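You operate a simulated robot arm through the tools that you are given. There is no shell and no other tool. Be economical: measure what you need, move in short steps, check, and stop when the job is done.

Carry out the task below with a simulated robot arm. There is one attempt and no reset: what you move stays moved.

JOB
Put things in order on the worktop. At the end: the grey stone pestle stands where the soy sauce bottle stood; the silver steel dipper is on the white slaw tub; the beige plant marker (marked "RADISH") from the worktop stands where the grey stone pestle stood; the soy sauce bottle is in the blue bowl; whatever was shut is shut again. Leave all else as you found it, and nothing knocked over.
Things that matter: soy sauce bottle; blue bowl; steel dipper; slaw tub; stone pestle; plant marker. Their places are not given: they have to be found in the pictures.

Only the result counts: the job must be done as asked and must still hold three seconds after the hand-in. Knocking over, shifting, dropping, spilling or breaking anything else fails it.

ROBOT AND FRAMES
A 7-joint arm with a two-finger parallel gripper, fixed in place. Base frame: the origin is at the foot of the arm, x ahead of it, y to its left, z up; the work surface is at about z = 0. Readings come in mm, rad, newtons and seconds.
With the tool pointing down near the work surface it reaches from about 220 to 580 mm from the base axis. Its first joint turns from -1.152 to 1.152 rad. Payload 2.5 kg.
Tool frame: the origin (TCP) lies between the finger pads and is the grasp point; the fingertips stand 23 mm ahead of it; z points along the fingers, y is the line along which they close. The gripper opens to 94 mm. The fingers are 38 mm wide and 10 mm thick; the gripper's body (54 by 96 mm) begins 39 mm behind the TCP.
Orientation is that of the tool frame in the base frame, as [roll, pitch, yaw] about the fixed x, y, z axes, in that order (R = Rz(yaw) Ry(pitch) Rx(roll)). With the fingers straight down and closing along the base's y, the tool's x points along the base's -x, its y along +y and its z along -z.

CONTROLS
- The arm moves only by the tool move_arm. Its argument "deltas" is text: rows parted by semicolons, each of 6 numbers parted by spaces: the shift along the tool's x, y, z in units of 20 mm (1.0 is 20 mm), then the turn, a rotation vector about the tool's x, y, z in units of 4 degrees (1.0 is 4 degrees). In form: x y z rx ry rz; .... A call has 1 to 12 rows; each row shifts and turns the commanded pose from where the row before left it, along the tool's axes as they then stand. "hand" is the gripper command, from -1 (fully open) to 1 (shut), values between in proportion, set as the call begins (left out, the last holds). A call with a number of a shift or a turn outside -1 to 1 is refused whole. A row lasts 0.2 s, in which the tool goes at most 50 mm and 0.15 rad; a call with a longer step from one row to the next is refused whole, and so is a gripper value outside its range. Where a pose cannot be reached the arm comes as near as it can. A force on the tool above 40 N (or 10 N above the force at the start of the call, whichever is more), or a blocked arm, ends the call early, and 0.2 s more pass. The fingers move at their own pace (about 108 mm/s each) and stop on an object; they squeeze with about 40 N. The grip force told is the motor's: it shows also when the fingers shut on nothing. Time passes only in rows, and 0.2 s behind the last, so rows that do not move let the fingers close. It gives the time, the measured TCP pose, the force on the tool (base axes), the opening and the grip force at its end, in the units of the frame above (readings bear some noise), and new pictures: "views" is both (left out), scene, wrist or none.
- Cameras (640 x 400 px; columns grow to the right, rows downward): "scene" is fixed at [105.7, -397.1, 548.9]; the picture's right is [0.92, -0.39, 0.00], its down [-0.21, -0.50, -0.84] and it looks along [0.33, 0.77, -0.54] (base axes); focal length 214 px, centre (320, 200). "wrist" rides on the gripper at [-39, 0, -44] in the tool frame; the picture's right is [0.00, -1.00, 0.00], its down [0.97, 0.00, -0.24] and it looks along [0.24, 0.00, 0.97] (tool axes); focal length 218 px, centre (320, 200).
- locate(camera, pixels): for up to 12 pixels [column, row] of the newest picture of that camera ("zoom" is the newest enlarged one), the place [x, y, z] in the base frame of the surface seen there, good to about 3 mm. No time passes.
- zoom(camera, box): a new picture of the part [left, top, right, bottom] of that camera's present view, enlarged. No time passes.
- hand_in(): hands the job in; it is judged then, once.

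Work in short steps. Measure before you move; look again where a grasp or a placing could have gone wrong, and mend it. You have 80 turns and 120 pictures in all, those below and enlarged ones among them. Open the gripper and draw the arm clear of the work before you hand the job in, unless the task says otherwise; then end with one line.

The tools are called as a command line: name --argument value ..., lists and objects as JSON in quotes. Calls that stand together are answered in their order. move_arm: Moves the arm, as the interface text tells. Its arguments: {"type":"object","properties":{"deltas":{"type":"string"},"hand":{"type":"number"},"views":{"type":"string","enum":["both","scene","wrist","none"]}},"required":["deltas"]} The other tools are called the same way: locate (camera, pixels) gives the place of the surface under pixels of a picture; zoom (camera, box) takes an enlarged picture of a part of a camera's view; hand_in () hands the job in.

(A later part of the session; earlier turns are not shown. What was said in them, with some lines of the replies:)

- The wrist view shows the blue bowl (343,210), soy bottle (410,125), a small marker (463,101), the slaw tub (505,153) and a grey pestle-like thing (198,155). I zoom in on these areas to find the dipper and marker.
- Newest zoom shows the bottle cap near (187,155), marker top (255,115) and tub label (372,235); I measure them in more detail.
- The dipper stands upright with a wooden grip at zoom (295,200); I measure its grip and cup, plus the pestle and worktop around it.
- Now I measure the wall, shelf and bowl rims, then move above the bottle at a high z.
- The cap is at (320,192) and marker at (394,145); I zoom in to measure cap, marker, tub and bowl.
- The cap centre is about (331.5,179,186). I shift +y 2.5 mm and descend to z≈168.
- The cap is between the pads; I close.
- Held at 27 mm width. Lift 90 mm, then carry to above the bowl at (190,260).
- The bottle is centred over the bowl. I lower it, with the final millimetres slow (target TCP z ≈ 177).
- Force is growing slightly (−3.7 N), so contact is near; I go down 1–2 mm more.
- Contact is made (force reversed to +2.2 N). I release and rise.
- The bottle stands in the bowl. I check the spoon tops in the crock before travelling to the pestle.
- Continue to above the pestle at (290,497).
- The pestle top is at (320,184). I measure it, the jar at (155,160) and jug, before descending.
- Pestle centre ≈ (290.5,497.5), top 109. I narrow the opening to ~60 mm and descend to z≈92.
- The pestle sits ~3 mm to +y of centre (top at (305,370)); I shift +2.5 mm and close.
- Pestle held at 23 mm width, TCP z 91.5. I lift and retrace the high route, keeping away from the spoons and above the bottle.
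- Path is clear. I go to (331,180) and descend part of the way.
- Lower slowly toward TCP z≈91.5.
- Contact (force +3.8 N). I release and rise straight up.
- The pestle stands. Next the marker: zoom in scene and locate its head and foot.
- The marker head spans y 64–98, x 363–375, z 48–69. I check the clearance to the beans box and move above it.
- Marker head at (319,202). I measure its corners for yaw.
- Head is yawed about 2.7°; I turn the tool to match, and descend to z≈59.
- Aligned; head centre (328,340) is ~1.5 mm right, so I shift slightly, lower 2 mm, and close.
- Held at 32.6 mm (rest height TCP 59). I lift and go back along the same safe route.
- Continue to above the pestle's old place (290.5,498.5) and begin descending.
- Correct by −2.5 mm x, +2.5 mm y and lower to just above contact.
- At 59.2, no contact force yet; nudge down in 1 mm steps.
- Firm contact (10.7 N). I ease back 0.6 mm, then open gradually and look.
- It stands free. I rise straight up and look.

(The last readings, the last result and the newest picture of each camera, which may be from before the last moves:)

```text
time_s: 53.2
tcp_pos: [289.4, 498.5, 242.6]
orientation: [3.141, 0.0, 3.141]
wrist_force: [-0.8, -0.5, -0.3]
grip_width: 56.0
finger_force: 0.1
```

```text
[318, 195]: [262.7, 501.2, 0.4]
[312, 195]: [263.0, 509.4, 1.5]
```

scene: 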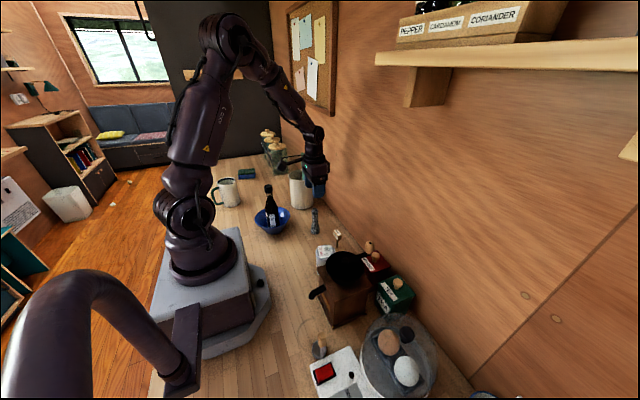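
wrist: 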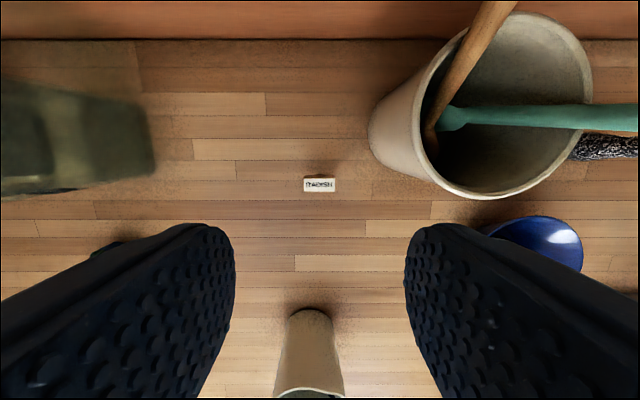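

The marker stands upright in place. I return along the safe route at height toward the dipper at (188,−209).

move_arm --deltas "0 0 -1 0 0 0;0 0 -1 0 0 0;0.5 -1 -1 0 0 0;0.5 -1 -1 0 0 0;0.6 -1 -0.4 0 0 0;0.5 -1 0 0 0 0;0.4 -1 0 0 0 0;0.3 -1 0 0 0 0;0.2 -1 0 0 0 0;0 -1 0 0 0 0;0 -1 0 0 0 0;0 -1 0 0 0 0" --views "none"

move_arm --deltas "0 -1 0 0 0 0;0 -1 0 0 0 0;-0.2 -1 0 0 0 0;-0.5 -1 0 0 0 0;-0.5 -1 0 0 0 0;-0.5 -1 0 0 0 0;-0.5 -1 0 0 0 0;-0.4 -1 0 0 0 0;-0.3 -1 0 0 0 0;0 -1 0 0 0 0;0 -1 0 0 0 0;0 -1 0 0 0 0" --views "none"

move_arm --deltas "0 -1 0 0 0 0;0 -1 0 0 0 0;0 -1 0 0 0 0;0 -1 0 0 0 0;0 -1 0 0 0 0;0 0 0 0 0 0"

```text
time_s: 55.8
tcp_pos: [231.7, 298.0, 330.9]
orientation: [3.14, 0.001, 3.141]
wrist_force: [0.3, -1.0, -0.3]
grip_width: 56.6
finger_force: 0.0
```

```text
time_s: 58.4
tcp_pos: [290.6, 58.7, 331.5]
orientation: [3.141, 0.0, -3.141]
wrist_force: [0.4, -0.8, -0.1]
grip_width: 56.5
finger_force: 0.0
```

```text
time_s: 59.8
tcp_pos: [288.5, -41.9, 329.8]
orientation: [3.14, -0.001, 3.141]
wrist_force: [-0.4, 0.5, -0.1]
grip_width: 56.5
finger_force: 0.1
```

scene: 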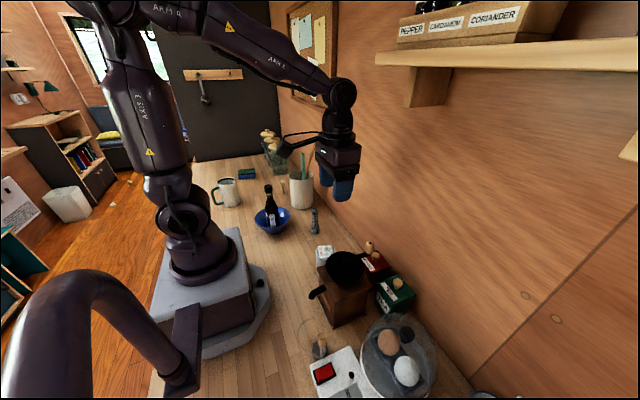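
wrist: 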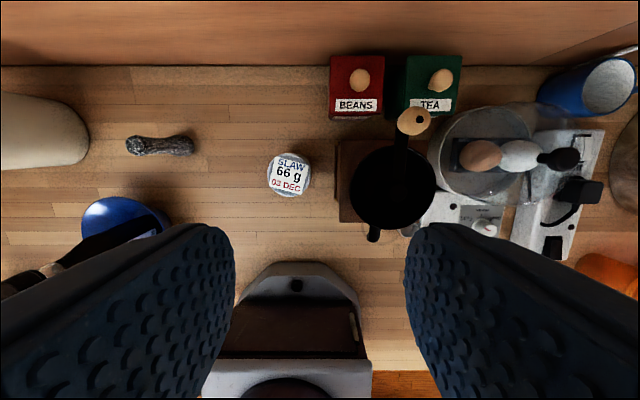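

The tub lid is near (291,174). I measure it, and the mill's top.

zoom --camera "wrist" --box '[255, 145, 335, 205]'

locate --camera "zoom" --pixels '[[300, 100], [110, 250], [430, 270], [280, 370], [150, 190], [400, 120]]'

locate --camera "wrist" --pixels '[[412, 122], [392, 190], [374, 232], [355, 195], [470, 215]]'

```text
6.67 times, centred on (295, 175) of wrist
```

zoom: 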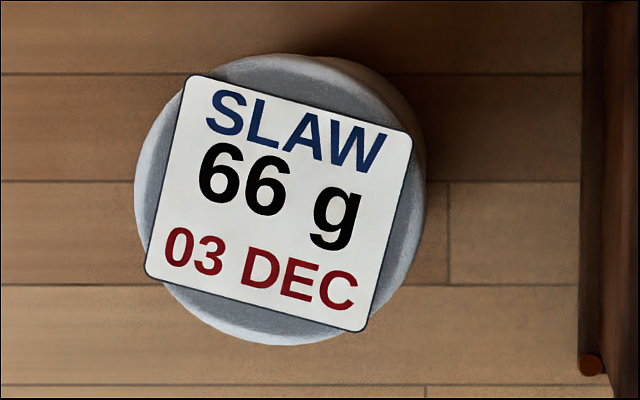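

```text
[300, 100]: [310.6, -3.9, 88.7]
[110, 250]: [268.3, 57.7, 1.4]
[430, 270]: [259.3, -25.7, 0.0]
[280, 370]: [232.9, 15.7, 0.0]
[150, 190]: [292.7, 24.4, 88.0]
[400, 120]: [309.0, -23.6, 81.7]
```

```text
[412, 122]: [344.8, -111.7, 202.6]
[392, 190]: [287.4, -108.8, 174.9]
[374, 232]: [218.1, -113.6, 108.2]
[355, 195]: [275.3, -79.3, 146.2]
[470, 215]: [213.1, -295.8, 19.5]
```

Lid centre ≈ (290,0), radius ~26, z 88. Now move above the dipper.

move_arm --deltas "0.5 -1 0 0 0 0;0.6 -1 0 0 0 0;0.6 -1 0 0 0 0;0.6 -1 0 0 0 0;0.6 -1 0 0 0 0;0.6 -1 0 0 0 0;0.6 -1 0 0 0 0;0.6 -1 0.5 0 0 0;0.3 -0.3 1 0 0 0;0 0 1 0 0 0;0 0 1 0 0 0;0 0 0 0 0 0"

```text
time_s: 62.4
tcp_pos: [188.3, -205.8, 259.2]
orientation: [3.14, 0.0, 3.141]
wrist_force: [-0.1, -0.9, -0.4]
grip_width: 56.5
finger_force: 0.1
```

scene: 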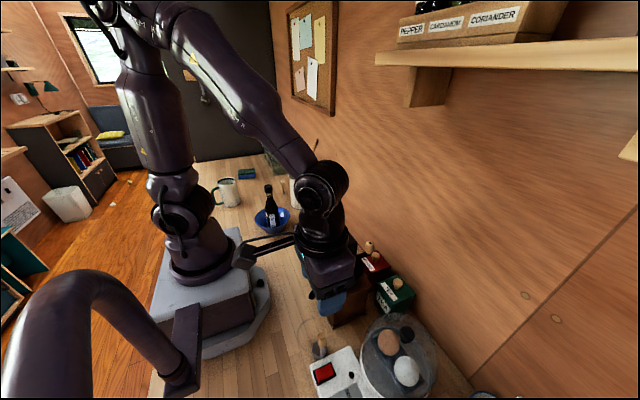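
wrist: 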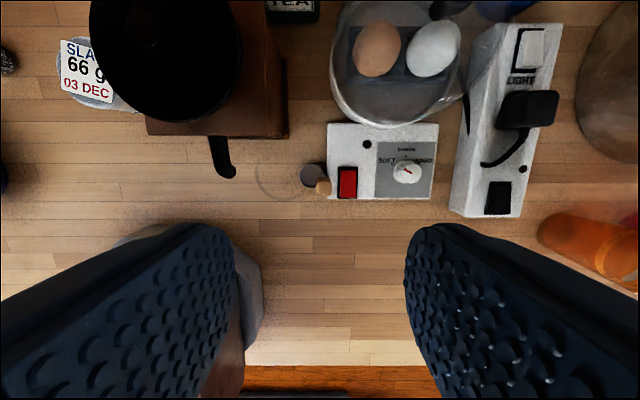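

The dipper is at (315,178) with grip at (322,188). I zoom and measure.

zoom --camera "wrist" --box '[290, 155, 354, 205]'

locate --camera "zoom" --pixels '[[330, 325], [280, 320], [380, 330], [330, 285], [330, 370], [115, 180], [340, 180], [220, 85], [220, 200], [290, 260], [420, 350], [440, 60]]'

locate --camera "wrist" --pixels '[[222, 175], [345, 182], [350, 140], [405, 172], [270, 130]]'

```text
8.00 times, centred on (322, 180) of wrist
```

zoom: 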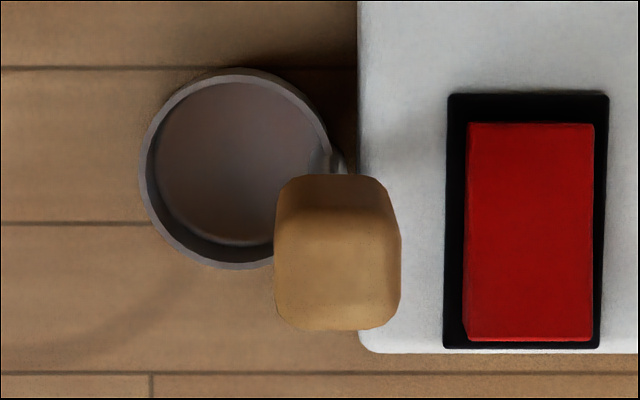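

```text
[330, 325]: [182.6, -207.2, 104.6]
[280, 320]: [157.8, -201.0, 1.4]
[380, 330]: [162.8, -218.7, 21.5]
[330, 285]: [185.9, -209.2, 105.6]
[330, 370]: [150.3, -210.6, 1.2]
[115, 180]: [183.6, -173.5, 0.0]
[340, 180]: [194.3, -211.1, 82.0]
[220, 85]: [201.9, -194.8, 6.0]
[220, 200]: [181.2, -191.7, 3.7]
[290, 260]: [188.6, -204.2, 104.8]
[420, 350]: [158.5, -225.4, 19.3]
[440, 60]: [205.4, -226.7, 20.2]
```

```text
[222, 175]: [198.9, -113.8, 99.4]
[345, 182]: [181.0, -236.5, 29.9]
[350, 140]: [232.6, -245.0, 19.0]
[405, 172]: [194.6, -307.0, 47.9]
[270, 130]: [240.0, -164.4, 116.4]
```

Grip centre ≈ (187.5,−209.5), cup centre ≈ (190,−195), cooker base only z 20. I descend to TCP z≈95.

move_arm --deltas "0.04 -0.18 1 0 0 0;0 0 1 0 0 0;0 0 1 0 0 0;0 0 1 0 0 0;0 0 1 0 0 0;0 0 1 0 0 0;0 0 1 0 0 0;0 0 1 0 0 0;0 0 0.2 0 0 0;0 0 0 0 0 0"

```text
time_s: 64.6
tcp_pos: [187.5, -210.8, 96.8]
orientation: [-3.141, 0.0, 3.141]
wrist_force: [-0.5, 0.0, 0.2]
grip_width: 56.6
finger_force: 0.0
```

scene: 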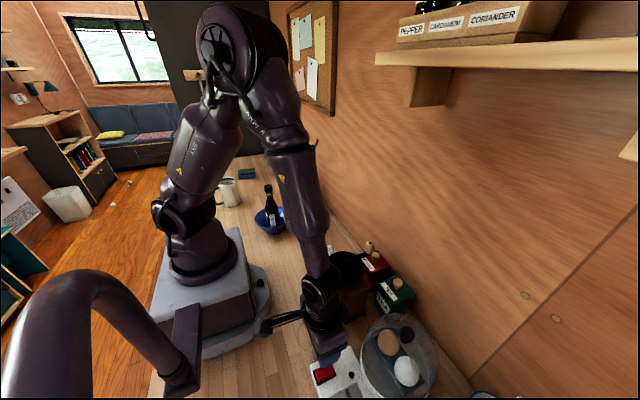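
wrist: 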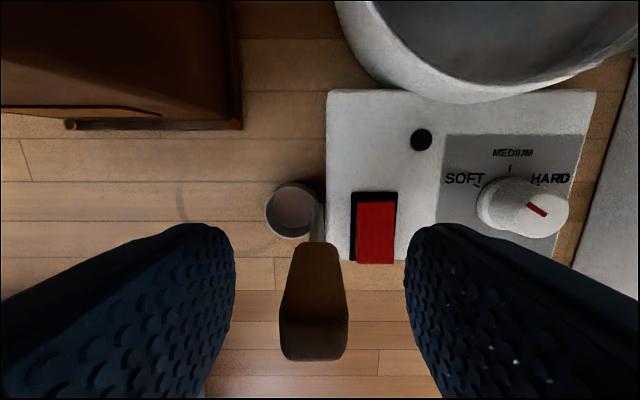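

The grip is centred (314,320). Close.

move_arm --deltas "0 0.04 0 0 0 0;0 0 0 0 0 0;0 0 0 0 0 0;0 0 0 0 0 0" --hand 1 --views "wrist"

```text
time_s: 65.6
tcp_pos: [186.8, -209.3, 96.3]
orientation: [-3.141, 0.001, -3.141]
wrist_force: [0.1, -0.4, 0.7]
grip_width: 14.3
finger_force: 40.2
```

wrist: 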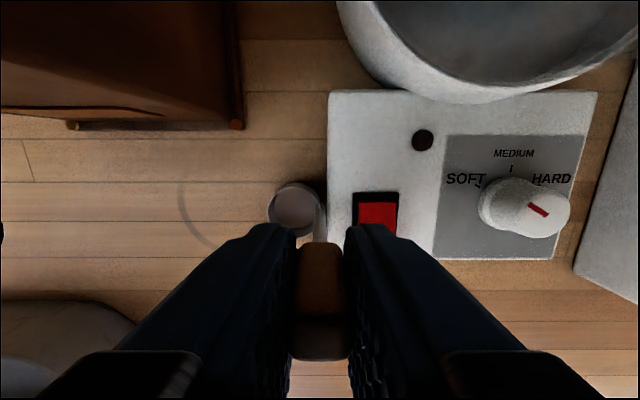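

Held at 14 mm. I check the cup's position relative to the TCP and lift high.

locate --camera "wrist" --pixels '[[268, 208], [293, 183], [312, 190], [293, 212], [272, 222]]'

move_arm --deltas "0 0 -0.5 0 0 0;0 0 -1 0 0 0;0 0 -1 0 0 0;0 0 -1 0 0 0;0 0 -1 0 0 0;0 0 -1 0 0 0;0 0 -1 0 0 0;0 0 -1 0 0 0;0 0 -1 0 0 0;0 0 -1 0 0 0;0 0 -1 0 0 0;0 0 -1 0 0 0" --views "wrist"

```text
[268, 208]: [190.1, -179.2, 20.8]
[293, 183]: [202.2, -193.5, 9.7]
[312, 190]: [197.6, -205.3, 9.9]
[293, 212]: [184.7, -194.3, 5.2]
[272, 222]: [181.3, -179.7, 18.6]
```

```text
time_s: 68.2
tcp_pos: [188.1, -209.5, 326.8]
orientation: [3.14, 0.0, -3.14]
wrist_force: [-0.6, 0.7, 0.1]
grip_width: 14.0
finger_force: 39.5
```

wrist: 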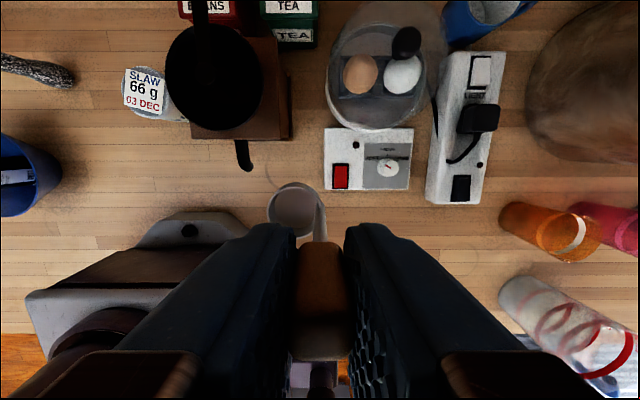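

Dipper lifted intact; cup centre is at TCP +(2.5,15). I travel to above the tub: TCP target (287.5,−15).

move_arm --deltas "-0.5 1 0 0 0 0;-0.5 1 0 0 0 0;-0.5 1 0 0 0 0;-0.5 1 0 0 0 0;-0.5 1 0 0 0 0;-0.5 1 0 0 0 0;-0.5 1 0 0 0 0;-0.5 1 0 0 0 0;-0.5 1 0 0 0 0;-0.47 0.73 0 0 0 0;0 0 0.5 0 0 0;0 0 0 0 0 0"

```text
time_s: 70.8
tcp_pos: [287.9, -12.3, 314.6]
orientation: [-3.141, 0.0, -3.141]
wrist_force: [0.0, -0.3, -0.5]
grip_width: 14.1
finger_force: 39.9
```

scene: 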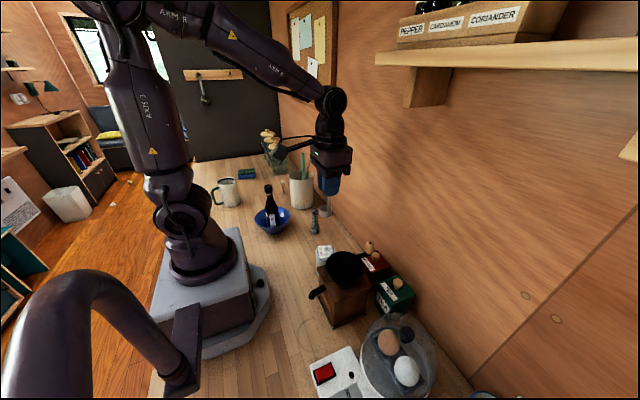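
wrist: 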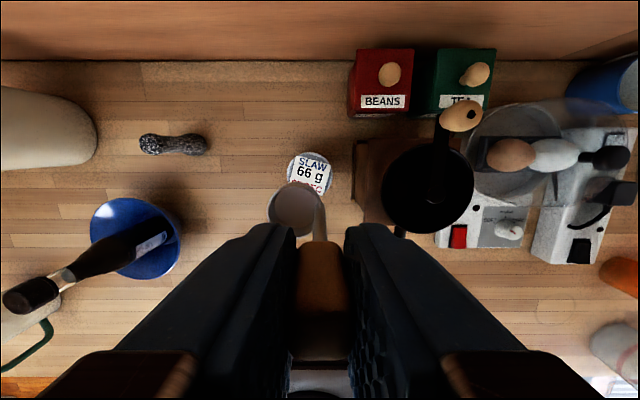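

Lined up. I descend to TCP z≈200 and check before touching the lid (expected rest ≈184.5).

move_arm --deltas "0 -0.1 1 0 0 0;0 0 1 0 0 0;0 0 1 0 0 0;0 0 1 0 0 0;0 0 1 0 0 0;0 0 0.7 0 0 0;0 0 0 0 0 0"

zoom --camera "scene" --box '[296, 210, 376, 270]'

```text
time_s: 72.4
tcp_pos: [288.6, -19.8, 201.9]
orientation: [-3.141, 0.0, -3.141]
wrist_force: [-0.4, 0.1, -0.7]
grip_width: 14.3
finger_force: 39.6
```

scene: 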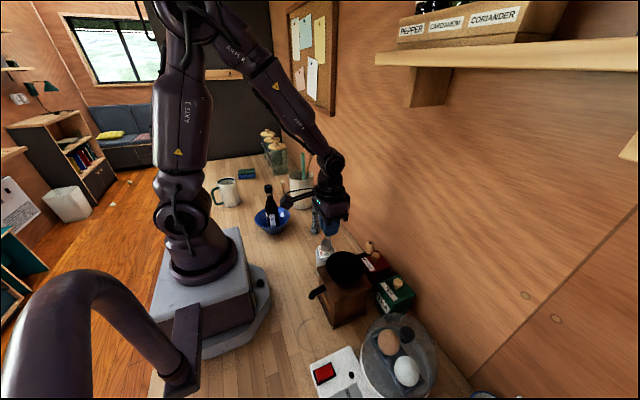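
wrist: 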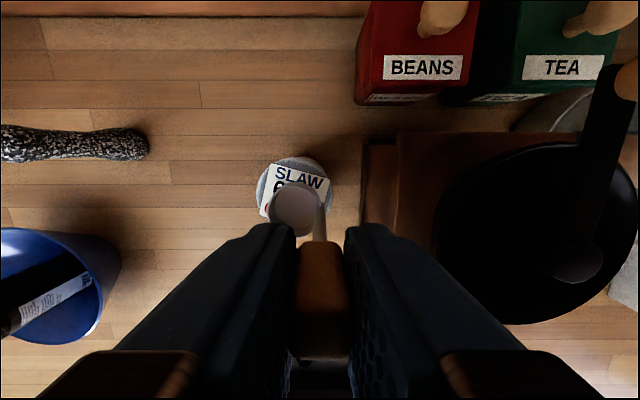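

```text
6.67 times, centred on (336, 240) of scene
```

zoom: 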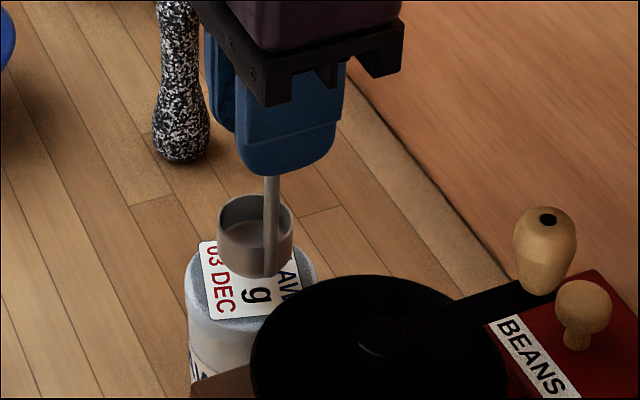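

The cup looks ~4–5 mm off in −y relative to the lid. I measure both.

locate --camera "wrist" --pixels '[[262, 188], [330, 190], [295, 163], [271, 211], [319, 200], [297, 186], [297, 232]]'

zoom --camera "wrist" --box '[250, 150, 346, 240]'

move_arm --deltas "0 0 0 0 0 0" --views "none"

```text
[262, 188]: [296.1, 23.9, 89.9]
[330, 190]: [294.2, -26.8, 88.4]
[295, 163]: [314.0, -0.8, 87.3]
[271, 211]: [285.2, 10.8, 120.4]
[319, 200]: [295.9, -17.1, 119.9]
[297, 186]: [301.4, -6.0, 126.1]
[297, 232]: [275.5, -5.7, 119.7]
```

```text
4.44 times, centred on (298, 195) of wrist
```

zoom: 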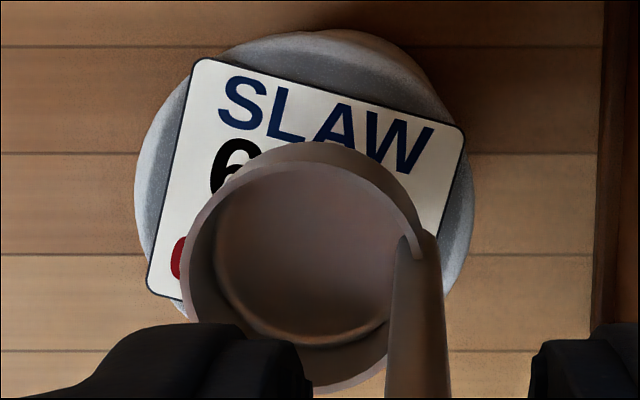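

```text
time_s: 72.8
tcp_pos: [288.0, -19.6, 202.5]
orientation: [-3.141, 0.001, -3.141]
wrist_force: [-0.6, 0.7, -1.5]
grip_width: 14.1
finger_force: 39.8
```

Lid centre ≈ (289,−1), cup ≈ (289,−5): shift +4.5 mm y, then lower to ~187.

move_arm --deltas "0 0.22 0 0 0 0;0 0 0.4 0 0 0;0 0 0.3 0 0 0;0 0 0 0 0 0;0 0 0 0 0 0" --views "none"

```text
time_s: 74.0
tcp_pos: [286.8, -14.2, 187.3]
orientation: [3.141, 0.001, 3.141]
wrist_force: [0.0, 0.5, -0.3]
grip_width: 14.4
finger_force: 39.8
```

move_arm --deltas "0 0 0.07 0 0 0;0 0 0 0 0 0" --views "none"

```text
time_s: 74.6
tcp_pos: [286.8, -15.1, 187.5]
orientation: [3.141, 0.0, 3.141]
wrist_force: [-0.1, -0.6, -0.3]
grip_width: 14.3
finger_force: 39.8
```

No contact yet; another 1.5 mm.

move_arm --deltas "0 0 0.07 0 0 0;0 0 0 0 0 0" --views "none"

```text
time_s: 75.2
tcp_pos: [287.3, -14.1, 185.7]
orientation: [-3.141, 0.0, 3.141]
wrist_force: [-0.2, 0.0, -1.0]
grip_width: 14.6
finger_force: 40.2
```

move_arm --deltas "0 0 0.05 0 0 0;0 0 0 0 0 0" --views "none"

```text
time_s: 75.8
tcp_pos: [286.4, -14.9, 184.6]
orientation: [-3.141, 0.0, 3.141]
wrist_force: [-0.2, 0.8, 3.6]
grip_width: 14.3
finger_force: 39.9
```

Contact (+3.6 N). I open to ~40 mm and look.

move_arm --deltas "0 0 0 0 0 0;0 0 0 0 0 0;0 0 0 0 0 0" --hand 0.15 --views "wrist"

```text
time_s: 76.6
tcp_pos: [288.0, -13.9, 184.7]
orientation: [3.14, -0.001, 3.141]
wrist_force: [0.2, 0.0, 0.0]
grip_width: 40.2
finger_force: 0.0
```

wrist: 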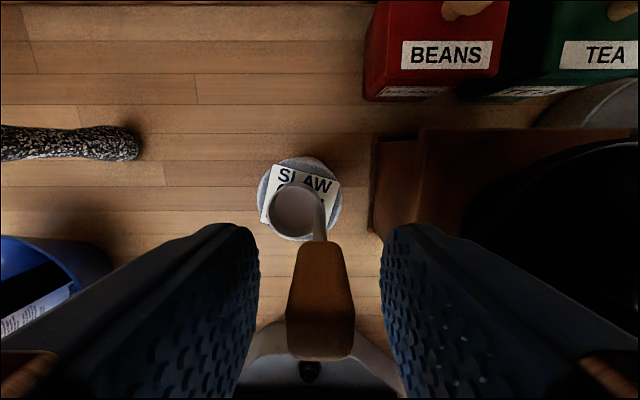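

The dipper stands on the lid. I rise straight up, clear of the work.

move_arm --deltas "0 0 -0.4 0 0 0;0 0 -0.8 0 0 0;0 0 -1 0 0 0;0 0 -1 0 0 0;0 0 -1 0 0 0;0 0 -1 0 0 0;0 0 -1 0 0 0;0 0 -1 0 0 0;0 0 -1 0 0 0" --views "none"

move_arm --deltas "0.3 1 0 0 0 0;0.3 1 0 0 0 0;0.3 1 0 0 0 0;0 1 0 0 0 0;0 1 0 0 0 0;0 1 0 0 0 0;0 0 0 0 0 0" --hand -1

zoom --camera "scene" --box '[240, 140, 400, 260]'

```text
time_s: 78.6
tcp_pos: [288.4, -11.3, 349.1]
orientation: [-3.141, 0.002, -3.14]
wrist_force: [-0.2, 0.9, -0.6]
grip_width: 40.0
finger_force: 0.1
```

```text
time_s: 80.2
tcp_pos: [269.5, 107.7, 348.5]
orientation: [3.141, -0.001, 3.141]
wrist_force: [-0.1, -0.5, 0.6]
grip_width: 93.9
finger_force: 0.1
```

scene: 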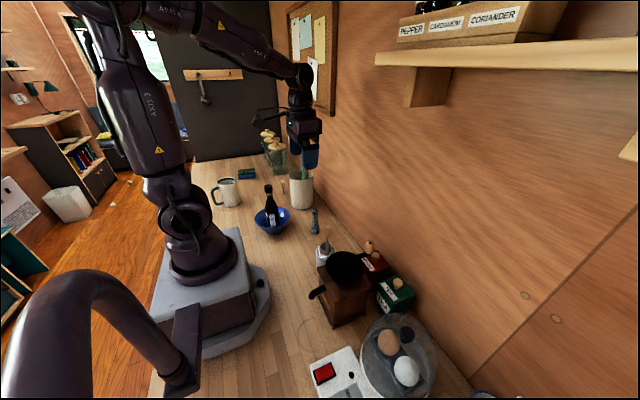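
wrist: 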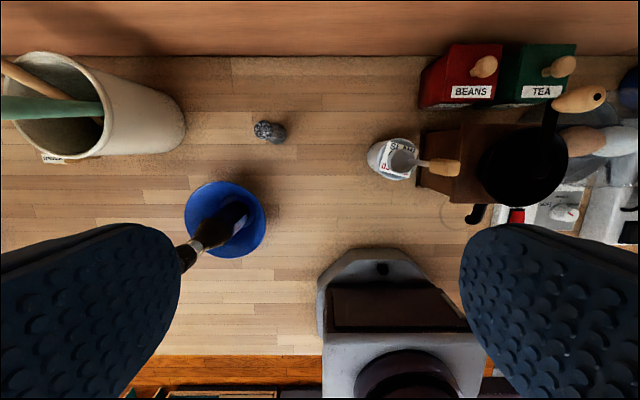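

```text
3.33 times, centred on (320, 200) of scene
```

zoom: 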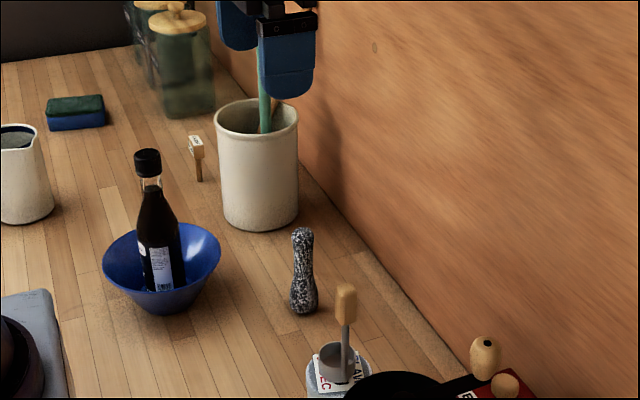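

All four items are in place and upright, nothing was opened, and the gripper is open and clear. I hand in.

hand_in

```text
The job is handed in.
```

The job is handed in: the soy sauce bottle stands in the blue bowl, the stone pestle where the bottle was, the "RADISH" marker where the pestle was, and the steel dipper on the slaw tub. The last pictures showed all four upright and nothing else moved; I opened nothing, so nothing needed shutting.
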